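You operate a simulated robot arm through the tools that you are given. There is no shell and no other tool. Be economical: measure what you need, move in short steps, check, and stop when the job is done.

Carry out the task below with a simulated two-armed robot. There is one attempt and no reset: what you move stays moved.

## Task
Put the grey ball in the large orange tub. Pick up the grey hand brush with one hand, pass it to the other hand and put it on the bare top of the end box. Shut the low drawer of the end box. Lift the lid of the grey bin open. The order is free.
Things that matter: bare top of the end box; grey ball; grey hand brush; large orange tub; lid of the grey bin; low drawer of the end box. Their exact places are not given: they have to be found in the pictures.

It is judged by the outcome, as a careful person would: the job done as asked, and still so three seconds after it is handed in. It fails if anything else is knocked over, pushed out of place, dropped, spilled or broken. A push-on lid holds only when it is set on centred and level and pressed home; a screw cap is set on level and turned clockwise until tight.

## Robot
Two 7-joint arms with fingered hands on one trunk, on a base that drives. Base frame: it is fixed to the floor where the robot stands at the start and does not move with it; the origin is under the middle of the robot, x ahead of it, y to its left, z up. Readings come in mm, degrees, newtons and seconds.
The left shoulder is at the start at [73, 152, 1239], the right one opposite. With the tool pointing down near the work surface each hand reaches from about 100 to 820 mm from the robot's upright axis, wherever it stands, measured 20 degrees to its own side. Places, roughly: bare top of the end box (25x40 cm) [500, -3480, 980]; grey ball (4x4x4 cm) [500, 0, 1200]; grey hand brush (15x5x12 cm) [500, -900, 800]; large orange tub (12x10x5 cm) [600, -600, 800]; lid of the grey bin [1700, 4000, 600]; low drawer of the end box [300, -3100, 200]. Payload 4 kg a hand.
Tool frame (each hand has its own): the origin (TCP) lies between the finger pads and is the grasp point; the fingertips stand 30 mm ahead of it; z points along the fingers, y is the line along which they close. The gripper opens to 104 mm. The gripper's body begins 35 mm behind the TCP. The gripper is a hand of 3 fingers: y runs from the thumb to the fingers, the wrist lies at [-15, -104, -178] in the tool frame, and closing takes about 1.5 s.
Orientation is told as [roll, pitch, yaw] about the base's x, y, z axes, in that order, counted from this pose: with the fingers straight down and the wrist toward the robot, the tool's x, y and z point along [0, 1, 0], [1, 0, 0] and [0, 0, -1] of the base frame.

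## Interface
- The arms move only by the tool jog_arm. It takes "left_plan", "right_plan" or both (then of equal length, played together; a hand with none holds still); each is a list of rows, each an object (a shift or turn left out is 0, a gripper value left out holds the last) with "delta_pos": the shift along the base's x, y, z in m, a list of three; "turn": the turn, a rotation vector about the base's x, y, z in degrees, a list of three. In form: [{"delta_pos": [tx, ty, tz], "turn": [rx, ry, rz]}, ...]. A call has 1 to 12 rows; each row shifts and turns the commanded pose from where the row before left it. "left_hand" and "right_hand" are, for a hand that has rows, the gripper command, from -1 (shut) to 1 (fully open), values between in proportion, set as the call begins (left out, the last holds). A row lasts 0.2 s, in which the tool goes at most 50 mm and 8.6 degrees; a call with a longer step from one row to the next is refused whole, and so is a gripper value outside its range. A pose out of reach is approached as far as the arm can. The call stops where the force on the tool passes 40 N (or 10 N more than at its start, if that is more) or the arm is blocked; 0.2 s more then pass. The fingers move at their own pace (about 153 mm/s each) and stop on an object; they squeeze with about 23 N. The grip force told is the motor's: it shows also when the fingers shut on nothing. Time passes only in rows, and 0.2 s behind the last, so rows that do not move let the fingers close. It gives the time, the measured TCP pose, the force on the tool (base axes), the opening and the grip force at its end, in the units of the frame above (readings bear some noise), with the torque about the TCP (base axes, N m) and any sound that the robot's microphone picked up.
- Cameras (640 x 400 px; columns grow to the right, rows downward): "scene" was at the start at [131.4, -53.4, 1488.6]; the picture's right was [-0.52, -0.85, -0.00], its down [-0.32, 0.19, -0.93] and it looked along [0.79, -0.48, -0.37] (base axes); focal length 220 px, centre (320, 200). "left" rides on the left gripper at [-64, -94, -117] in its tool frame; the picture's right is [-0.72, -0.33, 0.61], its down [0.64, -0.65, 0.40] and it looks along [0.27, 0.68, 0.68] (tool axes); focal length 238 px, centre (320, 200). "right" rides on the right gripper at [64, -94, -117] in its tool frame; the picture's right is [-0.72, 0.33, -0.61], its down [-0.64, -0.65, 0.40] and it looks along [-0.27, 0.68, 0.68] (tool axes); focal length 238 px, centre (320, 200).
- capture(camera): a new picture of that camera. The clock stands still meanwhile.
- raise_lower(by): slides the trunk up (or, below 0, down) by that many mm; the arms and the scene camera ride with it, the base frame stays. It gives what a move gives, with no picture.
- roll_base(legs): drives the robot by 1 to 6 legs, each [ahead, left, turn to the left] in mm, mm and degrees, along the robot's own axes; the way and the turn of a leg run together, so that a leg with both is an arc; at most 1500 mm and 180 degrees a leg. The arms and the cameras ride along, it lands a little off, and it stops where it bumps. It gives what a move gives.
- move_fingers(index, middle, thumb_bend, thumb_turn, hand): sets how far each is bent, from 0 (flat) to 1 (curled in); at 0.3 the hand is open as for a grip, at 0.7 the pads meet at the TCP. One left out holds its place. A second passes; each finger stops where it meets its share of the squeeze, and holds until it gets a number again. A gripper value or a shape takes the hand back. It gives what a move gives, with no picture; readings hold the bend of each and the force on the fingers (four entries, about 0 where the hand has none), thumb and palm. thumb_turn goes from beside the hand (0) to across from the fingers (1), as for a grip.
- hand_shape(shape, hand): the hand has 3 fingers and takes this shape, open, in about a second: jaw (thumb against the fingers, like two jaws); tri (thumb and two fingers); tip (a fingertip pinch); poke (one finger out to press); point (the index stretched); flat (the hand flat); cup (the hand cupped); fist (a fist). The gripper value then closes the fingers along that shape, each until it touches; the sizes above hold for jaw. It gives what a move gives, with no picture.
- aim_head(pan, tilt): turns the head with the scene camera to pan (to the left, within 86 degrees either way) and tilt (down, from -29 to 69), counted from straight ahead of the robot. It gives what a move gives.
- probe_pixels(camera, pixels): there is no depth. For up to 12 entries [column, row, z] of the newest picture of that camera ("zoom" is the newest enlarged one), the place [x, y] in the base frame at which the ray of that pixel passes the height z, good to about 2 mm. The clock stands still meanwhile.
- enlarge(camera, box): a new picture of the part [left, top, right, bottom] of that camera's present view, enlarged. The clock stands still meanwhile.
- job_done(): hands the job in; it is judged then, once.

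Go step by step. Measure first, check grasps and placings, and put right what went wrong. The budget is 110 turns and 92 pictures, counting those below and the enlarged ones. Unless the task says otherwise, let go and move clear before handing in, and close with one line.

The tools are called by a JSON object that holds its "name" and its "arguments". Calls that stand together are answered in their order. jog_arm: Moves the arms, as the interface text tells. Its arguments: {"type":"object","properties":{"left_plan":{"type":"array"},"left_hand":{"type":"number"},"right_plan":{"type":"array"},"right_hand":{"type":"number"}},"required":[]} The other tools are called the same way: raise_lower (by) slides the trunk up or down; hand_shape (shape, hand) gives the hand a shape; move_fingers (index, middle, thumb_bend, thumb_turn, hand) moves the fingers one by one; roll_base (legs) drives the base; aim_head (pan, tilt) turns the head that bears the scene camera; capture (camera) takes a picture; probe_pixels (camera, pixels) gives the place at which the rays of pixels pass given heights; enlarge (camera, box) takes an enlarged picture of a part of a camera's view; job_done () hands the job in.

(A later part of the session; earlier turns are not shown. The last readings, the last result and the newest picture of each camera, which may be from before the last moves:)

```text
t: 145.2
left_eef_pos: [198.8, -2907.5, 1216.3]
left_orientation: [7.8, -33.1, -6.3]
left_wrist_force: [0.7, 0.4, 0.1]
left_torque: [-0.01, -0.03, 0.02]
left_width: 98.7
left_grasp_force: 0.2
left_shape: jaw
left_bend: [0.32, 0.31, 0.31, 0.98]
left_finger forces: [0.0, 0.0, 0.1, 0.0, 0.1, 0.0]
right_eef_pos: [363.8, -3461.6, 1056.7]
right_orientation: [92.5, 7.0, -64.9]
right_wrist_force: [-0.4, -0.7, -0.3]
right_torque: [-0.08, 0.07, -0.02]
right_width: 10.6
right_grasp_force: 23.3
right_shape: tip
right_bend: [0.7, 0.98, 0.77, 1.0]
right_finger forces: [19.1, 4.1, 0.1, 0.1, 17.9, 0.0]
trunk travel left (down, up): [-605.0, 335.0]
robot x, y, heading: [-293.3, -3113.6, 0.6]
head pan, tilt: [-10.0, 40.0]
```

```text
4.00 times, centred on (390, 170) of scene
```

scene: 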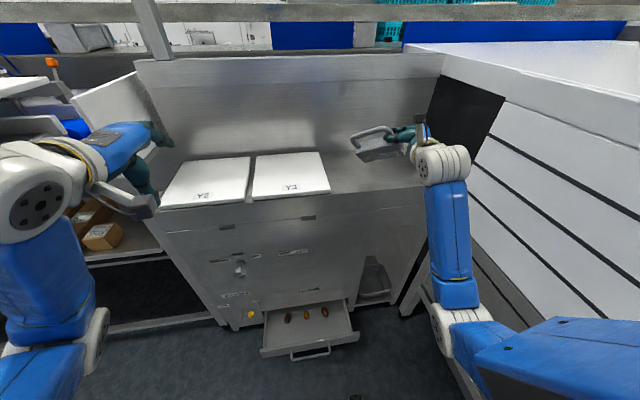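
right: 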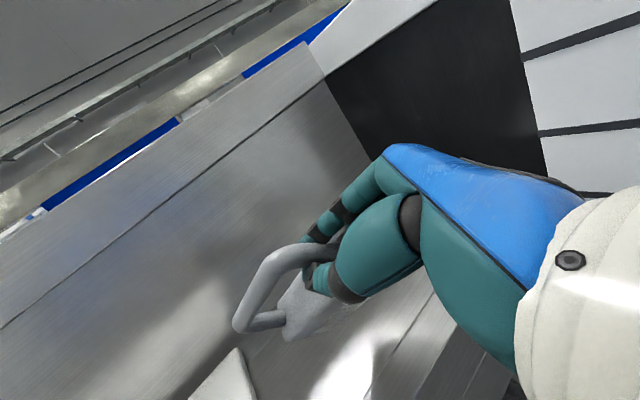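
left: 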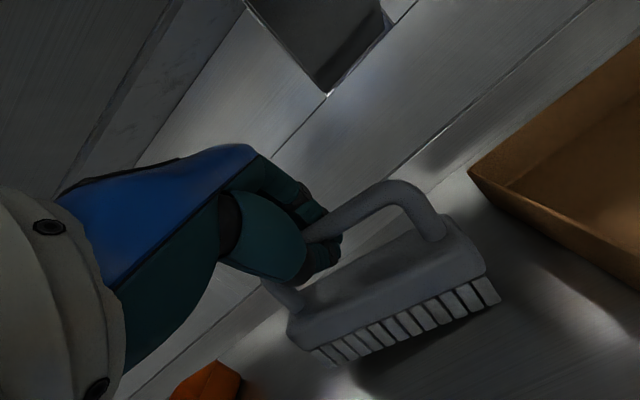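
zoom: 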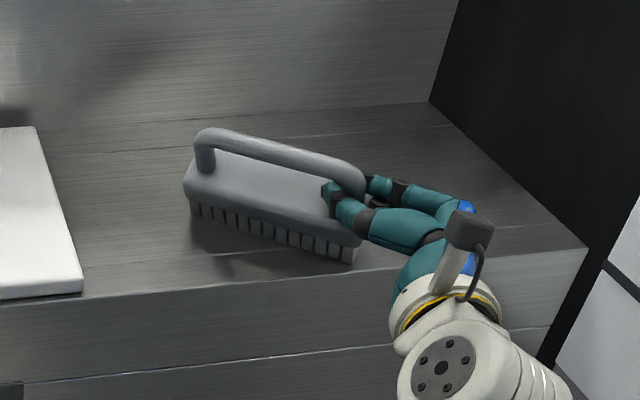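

The brush is upright and just above the surface, but its near end is too close to the front edge. I'll shift 50 mm further back and then set it down.

{"name": "jog_arm", "arguments": {"right_plan": [{"delta_pos": [0, 0, 0.01]}, {"delta_pos": [0.02, 0.01, 0]}, {"delta_pos": [0.02, 0.01, 0]}, {"delta_pos": [0.015, 0.01, 0]}, {}]}}

{"name": "jog_arm", "arguments": {"right_plan": [{"delta_pos": [0, 0, -0.004]}, {"delta_pos": [0, 0, -0.004]}, {"delta_pos": [0, 0, -0.003]}, {}]}}

{"name": "jog_arm", "arguments": {"right_plan": [{"delta_pos": [0, 0, -0.003]}, {"delta_pos": [0, 0, -0.002]}, {}]}}

```text
t: 146.4
left_eef_pos: [197.8, -2905.8, 1216.2]
left_orientation: [7.7, -33.2, -6.3]
left_wrist_force: [0.2, 0.6, 0.1]
left_torque: [-0.01, -0.01, 0.03]
left_width: 98.7
left_grasp_force: 0.1
left_shape: jaw
left_bend: [0.32, 0.31, 0.31, 0.98]
left_finger forces: [0.1, 0.0, 0.0, 0.0, 0.0, 0.0]
right_eef_pos: [413.1, -3436.2, 1057.4]
right_orientation: [91.6, 7.6, -65.5]
right_wrist_force: [-2.7, -1.2, 7.7]
right_torque: [-0.09, 0.04, -0.06]
right_width: 10.5
right_grasp_force: 23.0
right_shape: tip
right_bend: [0.7, 0.98, 0.77, 1.0]
right_finger forces: [23.4, 8.3, 0.0, 0.1, 20.6, 0.0]
trunk travel left (down, up): [-605.0, 335.0]
robot x, y, heading: [-294.4, -3117.0, 0.9]
head pan, tilt: [-10.0, 40.0]
```

```text
t: 147.4
left_eef_pos: [195.1, -2906.3, 1217.5]
left_orientation: [7.7, -33.4, -6.3]
left_wrist_force: [-0.2, -1.1, -1.1]
left_torque: [0.01, 0.0, -0.01]
left_width: 98.8
left_grasp_force: 0.0
left_shape: jaw
left_bend: [0.32, 0.31, 0.31, 0.98]
left_finger forces: [0.0, 0.0, 0.0, 0.1, 0.1, 0.0]
right_eef_pos: [411.5, -3434.2, 1054.0]
right_orientation: [92.5, 7.2, -65.2]
right_wrist_force: [-6.6, -3.0, 17.0]
right_torque: [-0.21, 0.14, -0.01]
right_width: 10.6
right_grasp_force: 22.8
right_shape: tip
right_bend: [0.7, 0.99, 0.77, 1.0]
right_finger forces: [26.0, 14.1, 0.0, 0.0, 22.4, 0.0]
trunk travel left (down, up): [-605.0, 335.0]
robot x, y, heading: [-293.7, -3116.7, 0.8]
head pan, tilt: [-10.0, 40.0]
```

```text
t: 148.2
left_eef_pos: [194.1, -2904.2, 1216.8]
left_orientation: [7.8, -33.4, -6.2]
left_wrist_force: [-1.0, 0.2, -0.2]
left_torque: [0.03, 0.03, -0.02]
left_width: 98.6
left_grasp_force: 0.1
left_shape: jaw
left_bend: [0.32, 0.31, 0.31, 0.98]
left_finger forces: [0.0, 0.0, 0.1, 0.0, 0.1, 0.0]
right_eef_pos: [412.3, -3433.4, 1054.3]
right_orientation: [92.5, 6.9, -65.2]
right_wrist_force: [-8.6, -1.8, 21.0]
right_torque: [-0.13, 0.06, -0.08]
right_width: 10.7
right_grasp_force: 23.3
right_shape: tip
right_bend: [0.7, 0.99, 0.77, 1.0]
right_finger forces: [28.6, 13.1, 0.1, 0.0, 23.5, 0.1]
trunk travel left (down, up): [-605.0, 335.0]
robot x, y, heading: [-297.2, -3115.6, 0.5]
head pan, tilt: [-10.0, 40.0]
```

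The brush is on the surface (21 N). I'll relieve the pressure, open the right hand and withdraw it straight back.

{"name": "jog_arm", "arguments": {"right_plan": [{"delta_pos": [0, 0, 0.004]}, {"delta_pos": [0, 0, 0.003]}, {}]}}

{"name": "jog_arm", "arguments": {"right_plan": [{}, {}, {}, {}, {}, {}], "right_hand": 0.4}}

{"name": "enlarge", "arguments": {"camera": "scene", "box": [320, 110, 460, 210]}}

```text
t: 149.0
left_eef_pos: [194.9, -2902.7, 1215.3]
left_orientation: [7.7, -33.3, -6.1]
left_wrist_force: [-0.5, 0.6, 0.3]
left_torque: [0.01, 0.01, -0.02]
left_width: 98.7
left_grasp_force: 0.1
left_shape: jaw
left_bend: [0.32, 0.31, 0.31, 0.98]
left_finger forces: [0.0, 0.0, 0.1, 0.1, 0.1, 0.0]
right_eef_pos: [409.6, -3434.4, 1052.7]
right_orientation: [91.8, 7.1, -65.4]
right_wrist_force: [-3.4, 5.5, 21.4]
right_torque: [0.01, 0.01, 0.01]
right_width: 11.2
right_grasp_force: 22.6
right_shape: tip
right_bend: [0.7, 0.98, 0.77, 1.0]
right_finger forces: [32.0, 5.4, 0.0, 0.1, 24.2, 0.0]
trunk travel left (down, up): [-605.0, 335.0]
robot x, y, heading: [-292.3, -3112.4, 0.7]
head pan, tilt: [-10.0, 40.0]
```

```text
t: 150.4
left_eef_pos: [197.9, -2906.3, 1215.3]
left_orientation: [7.9, -33.1, -6.3]
left_wrist_force: [1.1, 0.8, -0.1]
left_torque: [-0.01, -0.01, -0.01]
left_width: 98.9
left_grasp_force: 0.0
left_shape: jaw
left_bend: [0.32, 0.31, 0.31, 0.98]
left_finger forces: [0.1, 0.1, 0.1, 0.1, 0.0, 0.1]
right_eef_pos: [415.0, -3439.0, 1049.9]
right_orientation: [91.7, 7.1, -65.6]
right_wrist_force: [-0.2, -0.2, -0.6]
right_torque: [-0.03, 0.02, -0.02]
right_width: 72.5
right_grasp_force: 0.1
right_shape: tip
right_bend: [0.28, 0.98, 0.58, 0.99]
right_finger forces: [0.0, 0.0, 0.1, 0.0, 0.1, 0.1]
trunk travel left (down, up): [-605.0, 335.0]
robot x, y, heading: [-295.3, -3117.1, 1.0]
head pan, tilt: [-10.0, 40.0]
```

```text
4.00 times, centred on (390, 160) of scene
```

zoom: 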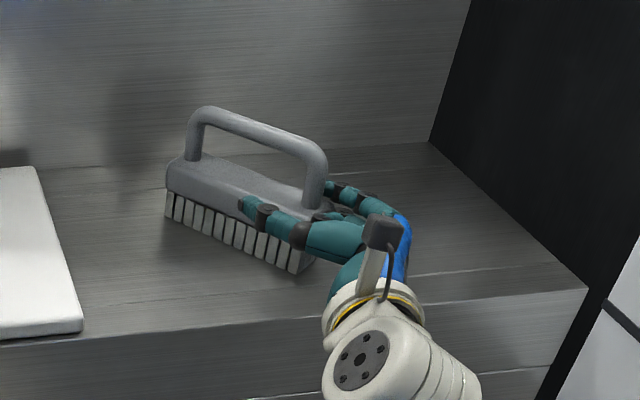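

The brush stands upright and level on the bare top, well inside the edges. I'll open fully and withdraw along its length.

{"name": "jog_arm", "arguments": {"right_plan": [{}, {}, {}, {"delta_pos": [-0.013, -0.0075, 0]}, {"delta_pos": [-0.017, -0.01, 0]}, {"delta_pos": [-0.025, -0.015, 0]}, {"delta_pos": [-0.035, -0.018, 0]}, {"delta_pos": [-0.04, -0.01, 0.01]}, {"delta_pos": [-0.04, 0, 0.02]}, {}], "right_hand": 0.8}}

{"name": "roll_base", "arguments": {"legs": [[-150, 120, 0]]}}

{"name": "capture", "arguments": {"camera": "scene"}}

```text
t: 152.6
left_eef_pos: [199.7, -2907.5, 1215.8]
left_orientation: [7.8, -33.1, -6.4]
left_wrist_force: [0.4, 0.0, -1.0]
left_torque: [-0.02, 0.0, 0.0]
left_width: 98.8
left_grasp_force: 0.0
left_shape: jaw
left_bend: [0.32, 0.31, 0.31, 0.98]
left_finger forces: [0.1, 0.0, 0.0, 0.1, 0.0, 0.0]
right_eef_pos: [244.9, -3492.5, 1080.0]
right_orientation: [91.7, 7.5, -64.9]
right_wrist_force: [-0.4, 0.4, -0.1]
right_torque: [-0.01, -0.01, 0.02]
right_width: 93.5
right_grasp_force: 0.1
right_shape: tip
right_bend: [0.33, 0.98, 0.35, 0.98]
right_finger forces: [0.1, 0.0, 0.0, 0.1, 0.1, 0.1]
trunk travel left (down, up): [-605.0, 335.0]
robot x, y, heading: [-296.3, -3116.3, 0.5]
head pan, tilt: [-10.0, 40.0]
```

```text
t: 154.2
left_eef_pos: [47.6, -2791.9, 1214.4]
left_orientation: [7.9, -32.9, -6.4]
left_wrist_force: [-0.1, -0.6, -0.9]
left_torque: [-0.01, -0.01, 0.02]
left_width: 98.8
left_grasp_force: 0.0
left_shape: jaw
left_bend: [0.32, 0.31, 0.31, 0.98]
left_finger forces: [0.0, 0.1, 0.1, 0.1, 0.0, 0.1]
right_eef_pos: [92.4, -3377.0, 1075.4]
right_orientation: [91.6, 7.8, -64.8]
right_wrist_force: [-0.7, 0.7, -1.4]
right_torque: [-0.03, -0.03, -0.01]
right_width: 93.5
right_grasp_force: 0.1
right_shape: tip
right_bend: [0.33, 0.98, 0.35, 0.98]
right_finger forces: [0.0, 0.0, 0.1, 0.0, 0.0, 0.1]
trunk travel left (down, up): [-605.0, 335.0]
robot x, y, heading: [-448.4, -2997.1, 0.7]
head pan, tilt: [-10.0, 40.0]
```

```text
4 pictures are left
```

scene: 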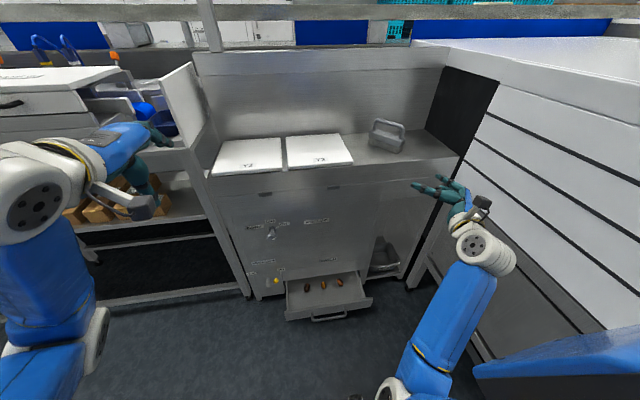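

The brush stands alone on the bare top. Now the drawer: I'll probe its handle (328,317) and front corners from this new view.

{"name": "probe_pixels", "arguments": {"camera": "scene", "pixels": [[328, 317, 250], [328, 317, 200], [328, 317, 150], [328, 317, 100], [287, 320, 150], [373, 298, 150], [287, 320, 250], [373, 298, 250], [285, 282, 200], [358, 272, 200], [375, 280, 100]]}}

```text
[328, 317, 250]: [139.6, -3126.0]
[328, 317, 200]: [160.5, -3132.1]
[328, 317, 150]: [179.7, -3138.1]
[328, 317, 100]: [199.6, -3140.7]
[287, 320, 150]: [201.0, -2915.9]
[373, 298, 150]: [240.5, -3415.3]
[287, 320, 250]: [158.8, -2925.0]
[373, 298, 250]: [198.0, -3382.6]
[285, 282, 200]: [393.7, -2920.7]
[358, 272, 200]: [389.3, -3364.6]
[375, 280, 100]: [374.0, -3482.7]
```

The drawer handle is near [165,-3132], z≈200. I'll make a fist with the right hand, point it forward, pull it back a little and lower the trunk.

{"name": "hand_shape", "arguments": {"hand": "right", "shape": "fist"}}

{"name": "jog_arm", "arguments": {"right_plan": [{"delta_pos": [-0.03, 0.03, 0], "turn": [0, 0, -8]}, {"delta_pos": [-0.03, 0.035, 0], "turn": [0, 0, -8]}, {"delta_pos": [0, 0.04, 0], "turn": [0, 0, -8]}, {"delta_pos": [0, 0.04, 0]}, {"delta_pos": [0, 0.04, 0]}, {"delta_pos": [0, 0.03, 0]}, {}]}}

{"name": "raise_lower", "arguments": {"by": -560}}

```text
t: 155.1
left_eef_pos: [45.9, -2789.0, 1216.2]
left_orientation: [7.9, -33.2, -6.4]
left_wrist_force: [0.6, -0.4, -0.6]
left_torque: [-0.01, -0.02, 0.03]
left_width: 98.7
left_grasp_force: 0.1
left_shape: jaw
left_bend: [0.32, 0.31, 0.31, 0.98]
left_finger forces: [0.0, 0.0, 0.0, 0.0, 0.0, 0.1]
right_eef_pos: [90.4, -3373.7, 1077.4]
right_orientation: [91.4, 7.4, -65.0]
right_wrist_force: [-0.2, -0.4, 0.8]
right_torque: [-0.03, 0.0, -0.01]
right_width: 0.0
right_grasp_force: 0.0
right_shape: fist
right_bend: [1.0, 1.0, 0.85, 0.85]
right_finger forces: [0.0, 0.1, 0.0, 0.0, 0.0, 0.0]
trunk travel left (down, up): [-605.0, 335.0]
robot x, y, heading: [-447.5, -2997.4, 0.8]
head pan, tilt: [-10.0, 40.0]
```

```text
t: 155.6
left_eef_pos: [41.1, -2788.9, 1218.7]
left_orientation: [7.7, -33.4, -6.5]
left_wrist_force: [-0.6, -0.6, 0.1]
left_torque: [-0.01, -0.02, -0.01]
left_width: 98.5
left_grasp_force: 0.0
left_shape: jaw
left_bend: [0.32, 0.31, 0.31, 0.98]
left_finger forces: [0.0, 0.0, 0.0, 0.0, 0.1, 0.0]
right_eef_pos: [55.5, -3354.4, 1118.7]
right_orientation: [90.8, -3.8, -74.9]
right_wrist_force: [0.1, 1.1, 0.4]
right_torque: [0.03, 0.01, -0.01]
right_width: 0.2
right_grasp_force: 0.0
right_shape: fist
right_bend: [1.0, 1.0, 0.86, 0.85]
right_finger forces: [0.1, 0.0, 0.0, 0.1, 0.1, 0.0]
right hand out of reach, approached as far as the arm can: row 2
trunk travel left (down, up): [-605.0, 335.0]
robot x, y, heading: [-443.9, -3000.3, 0.6]
head pan, tilt: [-10.0, 40.0]
stopped in row 2 (right hand): the arm was blocked; the commanded pose is now the measured one
```

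```text
refused: -560 is not a number from -400 to 400
```

The right arm is at an awkward limit, so I'll use the left hand as a fist for the drawer instead. Lowering the trunk in two parts.

{"name": "hand_shape", "arguments": {"hand": "left", "shape": "fist"}}

{"name": "raise_lower", "arguments": {"by": -400}}

{"name": "raise_lower", "arguments": {"by": -190}}

{"name": "jog_arm", "arguments": {"left_plan": [{"delta_pos": [0, -0.03, -0.03]}, {"delta_pos": [0, -0.03, -0.03]}, {"delta_pos": [0, -0.03, -0.03]}, {"delta_pos": [0, -0.03, -0.03]}, {"delta_pos": [0, -0.03, -0.03]}, {}]}}

```text
t: 156.5
left_eef_pos: [44.4, -2788.9, 1216.2]
left_orientation: [7.9, -33.3, -6.5]
left_wrist_force: [-0.2, 0.0, -0.5]
left_torque: [0.03, -0.02, -0.02]
left_width: 0.0
left_grasp_force: 0.0
left_shape: fist
left_bend: [1.0, 1.0, 0.85, 0.85]
left_finger forces: [0.0, 0.0, 0.0, 0.0, 0.0, 0.1]
right_eef_pos: [58.1, -3356.1, 1117.5]
right_orientation: [90.7, -3.6, -74.7]
right_wrist_force: [-0.2, -0.3, 0.4]
right_torque: [0.05, 0.0, 0.01]
right_width: 0.1
right_grasp_force: 0.0
right_shape: fist
right_bend: [1.0, 1.0, 0.86, 0.85]
right_finger forces: [0.1, 0.1, 0.0, 0.0, 0.0, 0.0]
trunk travel left (down, up): [-605.0, 335.0]
robot x, y, heading: [-448.2, -2998.1, 0.7]
head pan, tilt: [-10.0, 40.0]
```

```text
t: 160.3
left_eef_pos: [42.9, -2788.4, 815.3]
left_orientation: [7.9, -33.2, -6.3]
left_wrist_force: [0.9, -0.4, 0.1]
left_torque: [-0.03, -0.01, -0.05]
left_width: 0.0
left_grasp_force: 0.1
left_shape: fist
left_bend: [1.0, 1.0, 0.85, 0.85]
left_finger forces: [0.0, 0.0, 0.1, 0.0, 0.0, 0.0]
right_eef_pos: [55.7, -3356.1, 717.0]
right_orientation: [90.8, -3.6, -74.8]
right_wrist_force: [0.0, -0.2, 0.6]
right_torque: [-0.01, -0.01, 0.05]
right_width: 0.0
right_grasp_force: 0.1
right_shape: fist
right_bend: [1.0, 1.0, 0.86, 0.85]
right_finger forces: [0.0, 0.1, 0.0, 0.1, 0.0, 0.0]
trunk travel left (down, up): [-205.0, 735.0]
robot x, y, heading: [-448.6, -2997.7, 0.7]
head pan, tilt: [-10.0, 40.0]
```

```text
t: 162.6
left_eef_pos: [36.0, -2785.1, 719.8]
left_orientation: [7.7, -33.9, -6.3]
left_wrist_force: [-0.1, -0.4, -0.9]
left_torque: [0.02, 0.0, -0.04]
left_width: 0.3
left_grasp_force: 0.1
left_shape: fist
left_bend: [1.0, 1.0, 0.85, 0.85]
left_finger forces: [0.1, 0.0, 0.0, 0.0, 0.1, 0.1]
right_eef_pos: [53.9, -3352.8, 628.0]
right_orientation: [91.6, -4.2, -74.6]
right_wrist_force: [-0.6, 0.6, 0.7]
right_torque: [-0.03, -0.04, 0.0]
right_width: 0.1
right_grasp_force: 0.0
right_shape: fist
right_bend: [1.0, 1.0, 0.86, 0.85]
right_finger forces: [0.0, 0.0, 0.0, 0.1, 0.0, 0.0]
trunk travel left (down, up): [-99.0, 841.0]
robot x, y, heading: [-445.6, -2996.9, 0.8]
head pan, tilt: [-10.0, 40.0]
stopped: the arm was blocked; the commanded pose is now the measured one
```

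```text
t: 164.0
left_eef_pos: [54.2, -2922.3, 567.3]
left_orientation: [13.1, -34.2, -7.9]
left_wrist_force: [0.7, 0.3, 0.0]
left_torque: [-0.01, -0.05, 0.01]
left_width: 0.0
left_grasp_force: 0.0
left_shape: fist
left_bend: [1.0, 1.0, 0.86, 0.85]
left_finger forces: [0.0, 0.1, 0.0, 0.1, 0.0, 0.1]
left hand out of reach, approached as far as the arm can: row 1
right_eef_pos: [50.7, -3351.6, 632.7]
right_orientation: [92.1, -4.4, -74.8]
right_wrist_force: [0.0, -0.5, 0.0]
right_torque: [0.01, -0.02, -0.01]
right_width: 0.0
right_grasp_force: 0.1
right_shape: fist
right_bend: [1.0, 1.0, 0.86, 0.85]
right_finger forces: [0.0, 0.1, 0.1, 0.0, 0.0, 0.0]
trunk travel left (down, up): [-99.0, 841.0]
robot x, y, heading: [-448.5, -2998.2, 0.9]
head pan, tilt: [-10.0, 40.0]
```

The trunk is low enough. I'll bring the left fist down in front of the drawer.

{"name": "jog_arm", "arguments": {"left_plan": [{"delta_pos": [0, -0.02, -0.035]}, {"delta_pos": [0, -0.02, -0.035]}, {"delta_pos": [0, -0.02, -0.035]}, {"delta_pos": [0, -0.02, -0.035]}, {"delta_pos": [0, -0.02, -0.035]}, {"delta_pos": [0, -0.01, -0.04]}, {"delta_pos": [0, 0, -0.045]}, {"delta_pos": [0, 0, -0.045]}, {"delta_pos": [0, 0, -0.04]}, {}]}}

{"name": "aim_head", "arguments": {"pan": -10, "tilt": 45}}

{"name": "capture", "arguments": {"camera": "scene"}}

```text
t: 164.7
left_eef_pos: [79.9, -2993.4, 549.7]
left_orientation: [16.8, -43.0, -13.5]
left_wrist_force: [-0.1, 0.8, -0.1]
left_torque: [0.01, 0.0, -0.01]
left_width: 0.1
left_grasp_force: 0.1
left_shape: fist
left_bend: [1.0, 1.0, 0.86, 0.85]
left_finger forces: [0.1, 0.1, 0.0, 0.0, 0.0, 0.1]
right_eef_pos: [55.7, -3357.3, 632.9]
right_orientation: [92.8, -4.1, -74.7]
right_wrist_force: [0.2, 0.7, -0.4]
right_torque: [0.01, 0.01, -0.02]
right_width: 0.0
right_grasp_force: 0.0
right_shape: fist
right_bend: [1.0, 1.0, 0.86, 0.85]
right_finger forces: [0.0, 0.0, 0.0, 0.0, 0.0, 0.1]
trunk travel left (down, up): [-99.0, 841.0]
robot x, y, heading: [-448.5, -2998.9, 0.7]
head pan, tilt: [-10.0, 40.0]
stopped in row 3 (left hand): the arm was blocked; the commanded pose is now the measured one
```

```text
t: 165.4
left_eef_pos: [81.4, -2994.2, 547.7]
left_orientation: [16.9, -43.0, -13.6]
left_wrist_force: [0.1, 0.3, -0.4]
left_torque: [0.01, 0.01, 0.01]
left_width: 0.1
left_grasp_force: 0.0
left_shape: fist
left_bend: [1.0, 1.0, 0.86, 0.85]
left_finger forces: [0.1, 0.1, 0.0, 0.1, 0.0, 0.0]
right_eef_pos: [54.2, -3358.0, 632.3]
right_orientation: [92.8, -4.1, -74.6]
right_wrist_force: [0.5, 0.0, 0.2]
right_torque: [-0.01, 0.01, 0.01]
right_width: 0.0
right_grasp_force: 0.0
right_shape: fist
right_bend: [1.0, 1.0, 0.86, 0.85]
right_finger forces: [0.0, 0.0, 0.0, 0.0, 0.0, 0.0]
trunk travel left (down, up): [-99.0, 841.0]
robot x, y, heading: [-446.3, -2999.1, 1.0]
head pan, tilt: [-10.0, 45.0]
```

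```text
3 pictures are left
```

scene: 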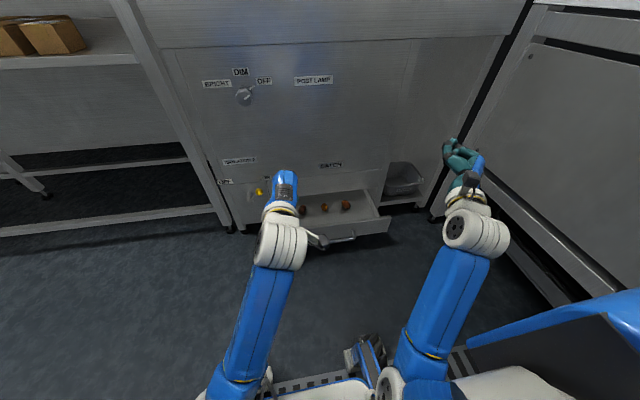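

The left elbow is folded low and blocks. I'll raise the trunk 280 mm so the arm can reach down straighter, then lower the fist.

{"name": "raise_lower", "arguments": {"by": 280}}

{"name": "jog_arm", "arguments": {"left_plan": [{"delta_pos": [-0.005, 0, -0.045]}, {"delta_pos": [-0.005, 0, -0.045]}, {"delta_pos": [0, 0, -0.045]}, {"delta_pos": [0, 0, -0.045]}, {"delta_pos": [0, 0, -0.045]}, {"delta_pos": [0, 0, -0.045]}, {"delta_pos": [0, 0, -0.045]}, {"delta_pos": [0, 0, -0.045]}, {"delta_pos": [0, 0, -0.045]}, {"delta_pos": [0, 0, -0.045]}, {}]}}

```text
t: 168.2
left_eef_pos: [84.9, -2990.5, 816.4]
left_orientation: [16.4, -42.3, -13.2]
left_wrist_force: [-0.3, -0.3, 0.1]
left_torque: [0.03, 0.03, -0.01]
left_width: 0.0
left_grasp_force: 0.0
left_shape: fist
left_bend: [1.0, 1.0, 0.86, 0.85]
left_finger forces: [0.0, 0.1, 0.1, 0.0, 0.0, 0.0]
right_eef_pos: [59.3, -3355.0, 903.7]
right_orientation: [92.1, -4.4, -74.5]
right_wrist_force: [-0.1, -0.3, -0.1]
right_torque: [-0.02, -0.01, -0.01]
right_width: 0.0
right_grasp_force: 0.1
right_shape: fist
right_bend: [1.0, 1.0, 0.86, 0.85]
right_finger forces: [0.0, 0.1, 0.0, 0.0, 0.1, 0.0]
trunk travel left (down, up): [-379.0, 561.0]
robot x, y, heading: [-444.9, -2997.6, 0.8]
head pan, tilt: [-10.0, 45.0]
```

```text
t: 169.5
left_eef_pos: [105.1, -2947.7, 601.6]
left_orientation: [31.5, -45.0, -26.0]
left_wrist_force: [0.2, -0.4, -0.6]
left_torque: [-0.01, 0.0, -0.03]
left_width: 0.0
left_grasp_force: 0.0
left_shape: fist
left_bend: [1.0, 1.0, 0.86, 0.85]
left_finger forces: [0.0, 0.0, 0.0, 0.0, 0.0, 0.0]
right_eef_pos: [59.0, -3354.8, 900.9]
right_orientation: [92.1, -4.3, -74.6]
right_wrist_force: [0.5, -0.5, -0.4]
right_torque: [-0.01, 0.01, -0.01]
right_width: 0.0
right_grasp_force: 0.0
right_shape: fist
right_bend: [1.0, 1.0, 0.86, 0.85]
right_finger forces: [0.1, 0.0, 0.1, 0.0, 0.1, 0.1]
trunk travel left (down, up): [-379.0, 561.0]
robot x, y, heading: [-449.0, -2996.1, 0.7]
head pan, tilt: [-10.0, 45.0]
stopped in row 6 (left hand): the arm was blocked; the commanded pose is now the measured one
```

The elbow meets the robot's own base. I'll back the base up 250 mm and reach further forward while lowering, so the arm stays straighter.

{"name": "roll_base", "arguments": {"legs": [[-250, -60, 0]]}}

{"name": "jog_arm", "arguments": {"left_plan": [{"delta_pos": [0.045, 0, 0.01]}, {"delta_pos": [0.045, 0, 0]}, {"delta_pos": [0.045, 0, 0]}, {"delta_pos": [0.04, 0, -0.02]}, {"delta_pos": [0, 0, -0.045]}, {"delta_pos": [0, 0, -0.045]}, {"delta_pos": [0, 0, -0.045]}, {"delta_pos": [0, 0, -0.045]}, {"delta_pos": [0, 0, -0.045]}, {"delta_pos": [0, 0, -0.045]}, {"delta_pos": [0, 0, -0.045]}, {}]}}

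```text
t: 170.9
left_eef_pos: [-27.7, -2992.2, 603.5]
left_orientation: [31.7, -44.9, -27.1]
left_wrist_force: [-0.3, 0.2, 0.0]
left_torque: [0.01, -0.05, 0.0]
left_width: 0.0
left_grasp_force: 0.2
left_shape: fist
left_bend: [1.0, 1.0, 0.86, 0.85]
left_finger forces: [0.0, 0.0, 0.0, 0.0, 0.0, 0.1]
right_eef_pos: [-80.6, -3400.7, 904.4]
right_orientation: [92.3, -4.4, -75.6]
right_wrist_force: [-0.2, -0.2, 0.5]
right_torque: [0.02, 0.0, -0.01]
right_width: 0.0
right_grasp_force: 0.0
right_shape: fist
right_bend: [1.0, 1.0, 0.86, 0.85]
right_finger forces: [0.0, 0.2, 0.0, 0.1, 0.0, 0.1]
trunk travel left (down, up): [-379.0, 561.0]
robot x, y, heading: [-581.2, -3036.6, 0.1]
head pan, tilt: [-10.0, 45.0]
stopped in leg 1: the robot was blocked; the commanded pose is now the measured one
```

```text
t: 173.5
left_eef_pos: [114.2, -2963.9, 451.0]
left_orientation: [31.6, -45.0, -27.0]
left_wrist_force: [-1.5, 0.0, -0.7]
left_torque: [0.01, 0.02, -0.03]
left_width: 0.0
left_grasp_force: 0.0
left_shape: fist
left_bend: [1.0, 1.0, 0.86, 0.85]
left_finger forces: [0.1, 0.0, 0.1, 0.0, 0.0, 0.0]
left hand out of reach, approached as far as the arm can: row 7, 8, 9, 10, 11
right_eef_pos: [-79.7, -3399.9, 905.0]
right_orientation: [92.2, -4.4, -75.5]
right_wrist_force: [-0.5, -0.7, -0.2]
right_torque: [0.0, 0.01, 0.03]
right_width: 0.2
right_grasp_force: 0.1
right_shape: fist
right_bend: [1.0, 1.0, 0.86, 0.85]
right_finger forces: [0.0, 0.1, 0.0, 0.0, 0.0, 0.0]
trunk travel left (down, up): [-379.0, 561.0]
robot x, y, heading: [-576.4, -3035.0, -0.1]
head pan, tilt: [-10.0, 45.0]
```

The hand reached z≈451. Now I'll lower the trunk 230 mm to bring the fist to drawer height.

{"name": "raise_lower", "arguments": {"by": -230}}

{"name": "jog_arm", "arguments": {"left_plan": [{"delta_pos": [0, -0.02, 0]}, {"delta_pos": [0, -0.02, 0]}, {}]}}

```text
t: 175.9
left_eef_pos: [113.7, -2962.0, 220.8]
left_orientation: [31.6, -45.1, -26.9]
left_wrist_force: [-0.7, 0.3, -0.2]
left_torque: [0.0, 0.04, 0.02]
left_width: 0.0
left_grasp_force: 0.0
left_shape: fist
left_bend: [1.0, 1.0, 0.86, 0.85]
left_finger forces: [0.0, 0.1, 0.0, 0.2, 0.1, 0.1]
right_eef_pos: [-79.5, -3398.7, 675.4]
right_orientation: [92.2, -4.3, -75.6]
right_wrist_force: [-0.3, -1.0, 0.3]
right_torque: [0.02, -0.02, 0.01]
right_width: 0.0
right_grasp_force: 0.0
right_shape: fist
right_bend: [1.0, 1.0, 0.86, 0.85]
right_finger forces: [0.0, 0.1, 0.1, 0.0, 0.0, 0.0]
trunk travel left (down, up): [-149.0, 791.0]
robot x, y, heading: [-574.9, -3038.3, -0.2]
head pan, tilt: [-10.0, 45.0]
```

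```text
t: 176.7
left_eef_pos: [114.0, -3000.0, 232.1]
left_orientation: [31.6, -44.9, -27.0]
left_wrist_force: [-0.2, -0.5, -0.7]
left_torque: [-0.02, 0.01, -0.01]
left_width: 0.2
left_grasp_force: 0.1
left_shape: fist
left_bend: [1.0, 1.0, 0.86, 0.85]
left_finger forces: [0.0, 0.0, 0.0, 0.0, 0.0, 0.0]
left hand out of reach, approached as far as the arm can: row 1, 2
right_eef_pos: [-79.2, -3398.8, 675.2]
right_orientation: [92.1, -4.5, -75.5]
right_wrist_force: [-0.4, 0.1, 1.1]
right_torque: [0.0, 0.01, -0.02]
right_width: 0.0
right_grasp_force: 0.1
right_shape: fist
right_bend: [1.0, 1.0, 0.86, 0.85]
right_finger forces: [0.1, 0.1, 0.0, 0.0, 0.0, 0.0]
trunk travel left (down, up): [-149.0, 791.0]
robot x, y, heading: [-576.5, -3038.5, -0.2]
head pan, tilt: [-10.0, 45.0]
```

Before pushing I'll re-probe the last picture (handle (343,240), panel corner (388,218)/(388,232)) to refine the drawer's height.

{"name": "probe_pixels", "arguments": {"camera": "scene", "pixels": [[343, 240, 250], [343, 240, 200], [343, 240, 150], [343, 240, 100], [389, 218, 200], [389, 232, 150], [389, 218, 150], [389, 232, 100]]}}

```text
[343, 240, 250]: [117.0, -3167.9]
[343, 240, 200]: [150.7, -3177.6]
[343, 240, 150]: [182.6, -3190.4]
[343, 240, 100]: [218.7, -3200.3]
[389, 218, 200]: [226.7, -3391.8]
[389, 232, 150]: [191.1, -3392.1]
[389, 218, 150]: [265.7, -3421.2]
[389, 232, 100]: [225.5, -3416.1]
```

The drawer panel spans z≈130–228 at x≈205. I'll lower the trunk 45 mm and push by driving the base forward in steps.

{"name": "raise_lower", "arguments": {"by": -45}}

{"name": "roll_base", "arguments": {"legs": [[100, 0, 0]]}}

{"name": "roll_base", "arguments": {"legs": [[60, 0, 0]]}}

```text
t: 177.6
left_eef_pos: [112.7, -2999.7, 190.5]
left_orientation: [31.5, -45.2, -27.1]
left_wrist_force: [-0.1, 0.4, 0.5]
left_torque: [-0.03, 0.0, 0.01]
left_width: 0.0
left_grasp_force: 0.1
left_shape: fist
left_bend: [1.0, 1.0, 0.86, 0.85]
left_finger forces: [0.0, 0.0, 0.0, 0.0, 0.0, 0.0]
right_eef_pos: [-80.9, -3397.7, 634.1]
right_orientation: [92.4, -4.5, -75.6]
right_wrist_force: [0.1, -0.2, 0.0]
right_torque: [-0.01, -0.01, 0.01]
right_width: 0.1
right_grasp_force: 0.0
right_shape: fist
right_bend: [1.0, 1.0, 0.86, 0.85]
right_finger forces: [0.0, 0.0, 0.0, 0.1, 0.0, 0.0]
trunk travel left (down, up): [-104.0, 836.0]
robot x, y, heading: [-580.5, -3037.1, 0.0]
head pan, tilt: [-10.0, 45.0]
```

```text
t: 178.8
left_eef_pos: [213.5, -3001.5, 191.1]
left_orientation: [31.6, -45.3, -27.2]
left_wrist_force: [-0.5, -0.2, 0.1]
left_torque: [-0.04, -0.02, 0.0]
left_width: 0.1
left_grasp_force: 0.0
left_shape: fist
left_bend: [1.0, 1.0, 0.86, 0.85]
left_finger forces: [0.0, 0.0, 0.0, 0.0, 0.0, 0.1]
right_eef_pos: [18.3, -3399.3, 635.0]
right_orientation: [92.6, -4.7, -75.7]
right_wrist_force: [-0.2, -0.5, -0.6]
right_torque: [0.0, 0.01, 0.01]
right_width: 0.0
right_grasp_force: 0.1
right_shape: fist
right_bend: [1.0, 1.0, 0.86, 0.85]
right_finger forces: [0.1, 0.0, 0.0, 0.0, 0.0, 0.0]
trunk travel left (down, up): [-104.0, 836.0]
robot x, y, heading: [-479.6, -3036.6, -0.2]
head pan, tilt: [-10.0, 45.0]
```

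```text
t: 179.7
left_eef_pos: [272.8, -3002.5, 191.9]
left_orientation: [31.6, -45.4, -27.0]
left_wrist_force: [0.3, 0.2, -0.4]
left_torque: [-0.02, -0.02, 0.03]
left_width: 0.1
left_grasp_force: 0.0
left_shape: fist
left_bend: [1.0, 1.0, 0.86, 0.85]
left_finger forces: [0.0, 0.1, 0.0, 0.1, 0.0, 0.0]
right_eef_pos: [77.3, -3398.3, 637.0]
right_orientation: [92.8, -4.7, -75.7]
right_wrist_force: [-0.1, 0.4, -0.2]
right_torque: [0.01, -0.04, -0.01]
right_width: 0.1
right_grasp_force: 0.1
right_shape: fist
right_bend: [1.0, 1.0, 0.86, 0.85]
right_finger forces: [0.1, 0.0, 0.0, 0.0, 0.0, 0.0]
trunk travel left (down, up): [-104.0, 836.0]
robot x, y, heading: [-419.6, -3034.7, -0.4]
head pan, tilt: [-10.0, 45.0]
```

No force yet; a fist's knuckles sit behind the TCP. I'll keep pushing forward.

{"name": "roll_base", "arguments": {"legs": [[50, 0, 0]]}}

{"name": "roll_base", "arguments": {"legs": [[40, 0, 0]]}}

```text
t: 180.7
left_eef_pos: [323.8, -3002.6, 192.9]
left_orientation: [31.7, -45.5, -27.2]
left_wrist_force: [0.4, 0.2, 0.4]
left_torque: [0.0, -0.01, -0.01]
left_width: 0.1
left_grasp_force: 0.0
left_shape: fist
left_bend: [1.0, 1.0, 0.86, 0.85]
left_finger forces: [0.1, 0.0, 0.0, 0.0, 0.1, 0.0]
right_eef_pos: [126.0, -3398.9, 637.4]
right_orientation: [92.9, -4.8, -75.7]
right_wrist_force: [0.4, 0.2, 0.5]
right_torque: [0.0, -0.03, 0.0]
right_width: 0.0
right_grasp_force: 0.2
right_shape: fist
right_bend: [1.0, 1.0, 0.86, 0.85]
right_finger forces: [0.0, 0.0, 0.1, 0.1, 0.1, 0.1]
trunk travel left (down, up): [-104.0, 836.0]
robot x, y, heading: [-372.9, -3038.9, -0.3]
head pan, tilt: [-10.0, 45.0]
```

```text
t: 181.6
left_eef_pos: [350.7, -3002.4, 185.9]
left_orientation: [31.4, -44.8, -26.8]
left_wrist_force: [-14.2, 1.1, 2.8]
left_torque: [-0.06, -0.26, -0.32]
left_width: 0.0
left_grasp_force: 0.0
left_shape: fist
left_bend: [1.0, 1.0, 0.9, 0.85]
left_finger forces: [0.0, 0.2, 0.0, 0.1, 16.7, 0.0]
right_eef_pos: [159.1, -3398.6, 640.3]
right_orientation: [93.3, -4.8, -75.7]
right_wrist_force: [0.2, 0.0, -0.2]
right_torque: [-0.02, 0.05, 0.02]
right_width: 0.0
right_grasp_force: 0.1
right_shape: fist
right_bend: [1.0, 1.0, 0.86, 0.85]
right_finger forces: [0.0, 0.0, 0.1, 0.1, 0.0, 0.0]
trunk travel left (down, up): [-104.0, 836.0]
robot x, y, heading: [-332.3, -3036.2, -0.4]
head pan, tilt: [-10.0, 45.0]
stopped in leg 1: the force on the tool passed its limit at 66 N (the readings are from after the stop); the commanded pose is now the measured one
```

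A firm stop came at x≈350, which fits the drawer being shut. I'll back off and check with one picture.

{"name": "roll_base", "arguments": {"legs": [[-180, 0, 0]]}}

{"name": "aim_head", "arguments": {"pan": -5, "tilt": 32}}

{"name": "capture", "arguments": {"camera": "scene"}}

```text
t: 183.1
left_eef_pos: [168.8, -3003.2, 186.4]
left_orientation: [31.4, -45.0, -26.9]
left_wrist_force: [-0.8, 0.2, -0.5]
left_torque: [-0.04, -0.02, 0.0]
left_width: 0.0
left_grasp_force: 0.0
left_shape: fist
left_bend: [1.0, 1.0, 0.86, 0.85]
left_finger forces: [0.1, 0.1, 0.0, 0.0, 0.0, 0.1]
right_eef_pos: [-25.6, -3399.1, 639.9]
right_orientation: [93.1, -4.8, -75.8]
right_wrist_force: [0.3, 1.0, -1.1]
right_torque: [-0.03, -0.01, -0.01]
right_width: 0.4
right_grasp_force: 0.1
right_shape: fist
right_bend: [1.0, 1.0, 0.86, 0.85]
right_finger forces: [0.0, 0.0, 0.0, 0.0, 0.1, 0.1]
trunk travel left (down, up): [-104.0, 836.0]
robot x, y, heading: [-515.6, -3033.3, -0.3]
head pan, tilt: [-10.0, 45.0]
```

```text
t: 183.9
left_eef_pos: [168.8, -3003.1, 186.0]
left_orientation: [31.4, -45.0, -27.1]
left_wrist_force: [0.0, 0.4, -0.7]
left_torque: [-0.05, 0.0, 0.0]
left_width: 0.0
left_grasp_force: 0.0
left_shape: fist
left_bend: [1.0, 1.0, 0.86, 0.85]
left_finger forces: [0.0, 0.0, 0.1, 0.1, 0.1, 0.0]
right_eef_pos: [-25.9, -3399.6, 640.6]
right_orientation: [93.4, -4.8, -75.8]
right_wrist_force: [0.0, 0.4, 0.2]
right_torque: [0.01, 0.01, 0.03]
right_width: 0.1
right_grasp_force: 0.1
right_shape: fist
right_bend: [1.0, 1.0, 0.86, 0.85]
right_finger forces: [0.0, 0.0, 0.1, 0.0, 0.0, 0.0]
trunk travel left (down, up): [-104.0, 836.0]
robot x, y, heading: [-518.8, -3034.6, -0.4]
head pan, tilt: [-5.0, 32.0]
```

```text
2 pictures are left
```

scene: 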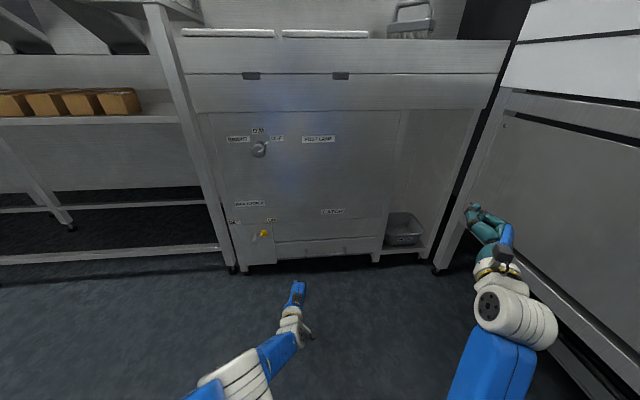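

The drawer is flush now (line at (320,240)) and the brush stands on top. Next the bin: its rough place lies behind the tall cabinet far to the left, so I'll tuck the left arm, raise the trunk and drive along the aisle.

{"name": "raise_lower", "arguments": {"by": 350}}

{"name": "jog_arm", "arguments": {"left_plan": [{"delta_pos": [-0.04, 0.02, 0.02]}, {"delta_pos": [-0.04, 0.02, 0.02]}, {"delta_pos": [-0.04, 0.02, 0.02]}, {"delta_pos": [-0.04, 0.02, 0.02]}, {"delta_pos": [-0.04, 0.02, 0.02]}, {}]}}

{"name": "roll_base", "arguments": {"legs": [[0, 1400, 0], [40, 1400, 0], [60, 1200, 0]]}}

```text
t: 187.3
left_eef_pos: [169.6, -3004.0, 530.8]
left_orientation: [31.4, -44.6, -27.0]
left_wrist_force: [-0.1, 0.3, 0.3]
left_torque: [-0.03, 0.0, -0.02]
left_width: 0.0
left_grasp_force: 0.0
left_shape: fist
left_bend: [1.0, 1.0, 0.86, 0.85]
left_finger forces: [0.0, 0.1, 0.0, 0.0, 0.0, 0.1]
right_eef_pos: [-22.4, -3401.4, 985.3]
right_orientation: [92.9, -4.6, -75.8]
right_wrist_force: [0.4, 0.2, -0.1]
right_torque: [0.0, 0.01, 0.0]
right_width: 0.2
right_grasp_force: 0.0
right_shape: fist
right_bend: [1.0, 1.0, 0.86, 0.85]
right_finger forces: [0.0, 0.1, 0.1, 0.0, 0.0, 0.0]
trunk travel left (down, up): [-454.0, 486.0]
robot x, y, heading: [-519.5, -3036.2, -0.5]
head pan, tilt: [-5.0, 32.0]
```

```text
t: 188.7
left_eef_pos: [25.0, -2949.3, 569.0]
left_orientation: [31.2, -44.5, -27.0]
left_wrist_force: [-0.3, -0.3, 0.6]
left_torque: [0.01, -0.01, 0.0]
left_width: 0.2
left_grasp_force: 0.0
left_shape: fist
left_bend: [1.0, 1.0, 0.86, 0.85]
left_finger forces: [0.0, 0.0, 0.0, 0.0, 0.0, 0.0]
left hand out of reach, approached as far as the arm can: row 1, 2
right_eef_pos: [-21.1, -3399.8, 985.4]
right_orientation: [92.9, -4.7, -75.8]
right_wrist_force: [0.7, -0.8, -0.2]
right_torque: [-0.02, -0.02, 0.03]
right_width: 0.0
right_grasp_force: 0.0
right_shape: fist
right_bend: [1.0, 1.0, 0.86, 0.85]
right_finger forces: [0.0, 0.0, 0.0, 0.1, 0.0, 0.0]
trunk travel left (down, up): [-454.0, 486.0]
robot x, y, heading: [-516.3, -3038.5, -0.3]
head pan, tilt: [-5.0, 32.0]
```

```text
t: 207.6
left_eef_pos: [205.3, 952.6, 570.7]
left_orientation: [31.4, -44.6, -28.6]
left_wrist_force: [-0.2, -0.6, 0.0]
left_torque: [0.04, 0.0, 0.01]
left_width: 0.0
left_grasp_force: 0.0
left_shape: fist
left_bend: [1.0, 1.0, 0.86, 0.85]
left_finger forces: [0.0, 0.0, 0.0, 0.0, 0.0, 0.0]
right_eef_pos: [146.0, 503.8, 985.6]
right_orientation: [92.9, -4.5, -77.4]
right_wrist_force: [-0.6, -0.4, 0.0]
right_torque: [0.04, -0.01, 0.01]
right_width: 0.2
right_grasp_force: 0.1
right_shape: fist
right_bend: [1.0, 1.0, 0.86, 0.85]
right_finger forces: [0.1, 0.0, 0.0, 0.0, 0.1, 0.0]
trunk travel left (down, up): [-454.0, 486.0]
robot x, y, heading: [-337.2, 882.0, -1.9]
head pan, tilt: [-5.0, 32.0]
```

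At (-337, 882). I'll straighten and continue 3.4 m down the aisle, then look left-ahead once to see the way round the cabinet.

{"name": "roll_base", "arguments": {"legs": [[0, 0, 1.9], [0, 1300, 0], [0, 1300, 0], [0, 800, 0]]}}

{"name": "aim_head", "arguments": {"pan": 50, "tilt": 22}}

{"name": "capture", "arguments": {"camera": "scene"}}

```text
t: 224.6
left_eef_pos: [136.1, 4401.4, 571.2]
left_orientation: [31.4, -44.6, -25.2]
left_wrist_force: [0.2, 0.2, 0.3]
left_torque: [0.0, 0.02, 0.0]
left_width: 0.1
left_grasp_force: 0.1
left_shape: fist
left_bend: [1.0, 1.0, 0.86, 0.85]
left_finger forces: [0.0, 0.0, 0.0, 0.1, 0.0, 0.0]
right_eef_pos: [104.2, 3949.4, 985.5]
right_orientation: [93.0, -4.6, -73.8]
right_wrist_force: [0.6, -1.5, 0.1]
right_torque: [0.02, -0.02, 0.04]
right_width: 0.3
right_grasp_force: 0.0
right_shape: fist
right_bend: [1.0, 1.0, 0.86, 0.85]
right_finger forces: [0.1, 0.1, 0.1, 0.0, 0.1, 0.1]
trunk travel left (down, up): [-454.0, 486.0]
robot x, y, heading: [-400.5, 4298.4, 1.6]
head pan, tilt: [-5.0, 32.0]
```

```text
t: 225.9
left_eef_pos: [136.7, 4402.2, 570.0]
left_orientation: [31.3, -44.8, -25.0]
left_wrist_force: [-0.2, 0.0, 0.8]
left_torque: [-0.01, -0.01, 0.0]
left_width: 0.1
left_grasp_force: 0.1
left_shape: fist
left_bend: [1.0, 1.0, 0.86, 0.85]
left_finger forces: [0.0, 0.0, 0.0, 0.1, 0.0, 0.1]
right_eef_pos: [104.6, 3950.4, 985.9]
right_orientation: [93.0, -4.6, -73.8]
right_wrist_force: [-0.1, -1.2, -0.4]
right_torque: [-0.02, -0.02, 0.0]
right_width: 0.1
right_grasp_force: 0.1
right_shape: fist
right_bend: [1.0, 1.0, 0.86, 0.85]
right_finger forces: [0.0, 0.1, 0.0, 0.0, 0.0, 0.1]
trunk travel left (down, up): [-454.0, 486.0]
robot x, y, heading: [-403.7, 4295.3, 1.8]
head pan, tilt: [50.0, 22.0]
```

```text
1 pictures are left
```

scene: 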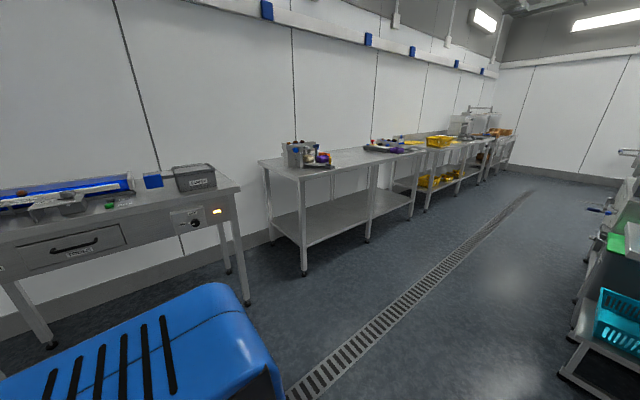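

The room opens to the right along the drain. I'll probe floor points to map free space: table legs (245,303), (304,274), (427,211); rack foot (562,372); drain points.

{"name": "probe_pixels", "arguments": {"camera": "scene", "pixels": [[247, 304, 0], [304, 274, 0], [368, 241, 0], [427, 211, 0], [560, 372, 0], [578, 300, 0], [620, 390, 0], [320, 385, 0], [525, 196, 0], [600, 215, 600], [195, 178, 900], [635, 345, 300]]}}

```text
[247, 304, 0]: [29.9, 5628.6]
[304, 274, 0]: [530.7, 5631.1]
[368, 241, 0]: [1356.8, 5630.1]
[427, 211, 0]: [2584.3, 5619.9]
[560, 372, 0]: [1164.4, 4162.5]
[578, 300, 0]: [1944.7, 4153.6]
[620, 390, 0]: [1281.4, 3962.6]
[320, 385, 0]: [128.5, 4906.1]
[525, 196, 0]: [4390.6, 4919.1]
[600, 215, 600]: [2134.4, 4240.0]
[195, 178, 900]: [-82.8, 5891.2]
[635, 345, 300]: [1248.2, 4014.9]
```

The corridor between racks (front y≈4160) and wall tables (y≈5630) is clear. I'll drive to about (1700, 4930) and face the racks (heading −90°).

{"name": "roll_base", "arguments": {"legs": [[0, 620, -1.7], [1050, 0, 0], [1050, 0, 0], [0, 0, -90]]}}

```text
t: 243.2
left_eef_pos: [1757.4, 4357.9, 569.5]
left_orientation: [31.2, -44.7, -118.3]
left_wrist_force: [0.3, -0.1, -0.2]
left_torque: [0.01, 0.0, -0.01]
left_width: 0.0
left_grasp_force: 0.1
left_shape: fist
left_bend: [1.0, 1.0, 0.86, 0.85]
left_finger forces: [0.1, 0.0, 0.0, 0.0, 0.1, 0.1]
right_eef_pos: [1307.4, 4417.4, 987.8]
right_orientation: [93.1, -4.7, -167.2]
right_wrist_force: [-0.4, 0.7, -0.3]
right_torque: [-0.01, 0.03, 0.0]
right_width: 0.0
right_grasp_force: 0.0
right_shape: fist
right_bend: [1.0, 1.0, 0.86, 0.85]
right_finger forces: [0.1, 0.0, 0.1, 0.1, 0.0, 0.0]
trunk travel left (down, up): [-454.0, 486.0]
robot x, y, heading: [1684.3, 4903.5, -91.6]
head pan, tilt: [50.0, 22.0]
```

In place, facing the racks. I'll swing the left hand aside (toward +x) so it doesn't hide the bin, then use the last picture.

{"name": "jog_arm", "arguments": {"left_plan": [{"delta_pos": [0.04, 0, 0.02]}, {"delta_pos": [0.04, 0, 0.02]}, {"delta_pos": [0.04, 0, 0.02]}, {"delta_pos": [0.04, 0, 0.02]}, {"delta_pos": [0.04, 0, 0.02]}, {"delta_pos": [0.04, 0, 0.02]}, {}]}}

{"name": "aim_head", "arguments": {"pan": 0, "tilt": 35}}

{"name": "capture", "arguments": {"camera": "scene"}}

```text
t: 244.8
left_eef_pos: [1996.5, 4356.1, 690.4]
left_orientation: [31.4, -44.7, -118.5]
left_wrist_force: [0.0, 1.2, -0.6]
left_torque: [0.01, -0.01, 0.01]
left_width: 0.1
left_grasp_force: 0.1
left_shape: fist
left_bend: [1.0, 1.0, 0.86, 0.85]
left_finger forces: [0.0, 0.1, 0.1, 0.0, 0.1, 0.0]
right_eef_pos: [1308.0, 4417.8, 985.5]
right_orientation: [93.0, -4.6, -167.2]
right_wrist_force: [-0.2, 0.0, -0.4]
right_torque: [0.0, 0.01, -0.03]
right_width: 0.2
right_grasp_force: 0.0
right_shape: fist
right_bend: [1.0, 1.0, 0.86, 0.85]
right_finger forces: [0.1, 0.0, 0.0, 0.0, 0.1, 0.1]
trunk travel left (down, up): [-454.0, 486.0]
robot x, y, heading: [1679.5, 4903.4, -92.0]
head pan, tilt: [50.0, 22.0]
```

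```text
t: 246.0
left_eef_pos: [1995.5, 4355.5, 691.9]
left_orientation: [31.3, -44.7, -118.4]
left_wrist_force: [0.0, 0.4, 0.3]
left_torque: [-0.01, -0.04, 0.0]
left_width: 0.1
left_grasp_force: 0.1
left_shape: fist
left_bend: [1.0, 1.0, 0.86, 0.85]
left_finger forces: [0.0, 0.0, 0.0, 0.0, 0.1, 0.1]
right_eef_pos: [1309.6, 4418.5, 987.4]
right_orientation: [93.0, -4.7, -167.2]
right_wrist_force: [-1.0, 0.1, 1.1]
right_torque: [0.0, -0.02, 0.0]
right_width: 0.0
right_grasp_force: 0.1
right_shape: fist
right_bend: [1.0, 1.0, 0.86, 0.85]
right_finger forces: [0.0, 0.0, 0.0, 0.1, 0.1, 0.0]
trunk travel left (down, up): [-454.0, 486.0]
robot x, y, heading: [1684.1, 4901.1, -91.8]
head pan, tilt: [0.0, 35.0]
```

```text
0 pictures are left
```

scene: 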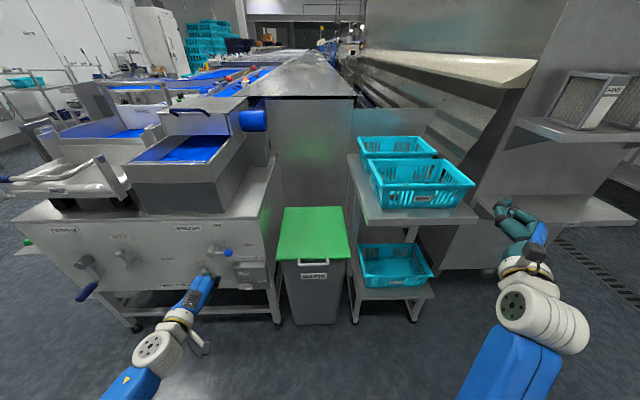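

The grey "WASTE" bin with its green lid is at (313,235); the lid's front bar handle is at (300–328,262), hinge at the back (row 207). No pictures are left, so I'll measure carefully.

{"name": "probe_pixels", "arguments": {"camera": "scene", "pixels": [[293, 323, 0], [337, 321, 0], [278, 260, 600], [350, 257, 600], [285, 207, 600], [344, 207, 600], [300, 263, 600], [328, 262, 600], [313, 261, 600], [313, 261, 560], [278, 260, 650], [350, 257, 650]]}}

{"name": "probe_pixels", "arguments": {"camera": "scene", "pixels": [[285, 207, 650], [344, 207, 650], [200, 312, 690], [200, 312, 600], [280, 325, 0], [350, 200, 780], [362, 215, 780], [313, 261, 630], [278, 260, 550], [350, 257, 550]]}}

```text
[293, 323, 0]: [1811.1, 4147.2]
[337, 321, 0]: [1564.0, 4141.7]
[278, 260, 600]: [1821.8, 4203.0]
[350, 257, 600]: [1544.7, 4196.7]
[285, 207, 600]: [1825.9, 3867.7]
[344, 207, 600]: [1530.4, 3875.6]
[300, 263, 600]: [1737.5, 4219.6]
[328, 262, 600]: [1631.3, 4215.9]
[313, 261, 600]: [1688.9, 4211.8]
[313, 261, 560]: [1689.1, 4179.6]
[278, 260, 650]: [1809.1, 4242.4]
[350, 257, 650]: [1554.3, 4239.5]
```

```text
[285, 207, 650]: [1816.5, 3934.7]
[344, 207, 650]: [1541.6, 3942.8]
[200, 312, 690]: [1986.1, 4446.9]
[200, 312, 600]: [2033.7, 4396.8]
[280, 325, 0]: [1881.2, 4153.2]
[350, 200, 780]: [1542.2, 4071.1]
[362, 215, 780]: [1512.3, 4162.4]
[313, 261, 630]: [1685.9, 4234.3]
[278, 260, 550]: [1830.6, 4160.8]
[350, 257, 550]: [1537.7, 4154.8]
```

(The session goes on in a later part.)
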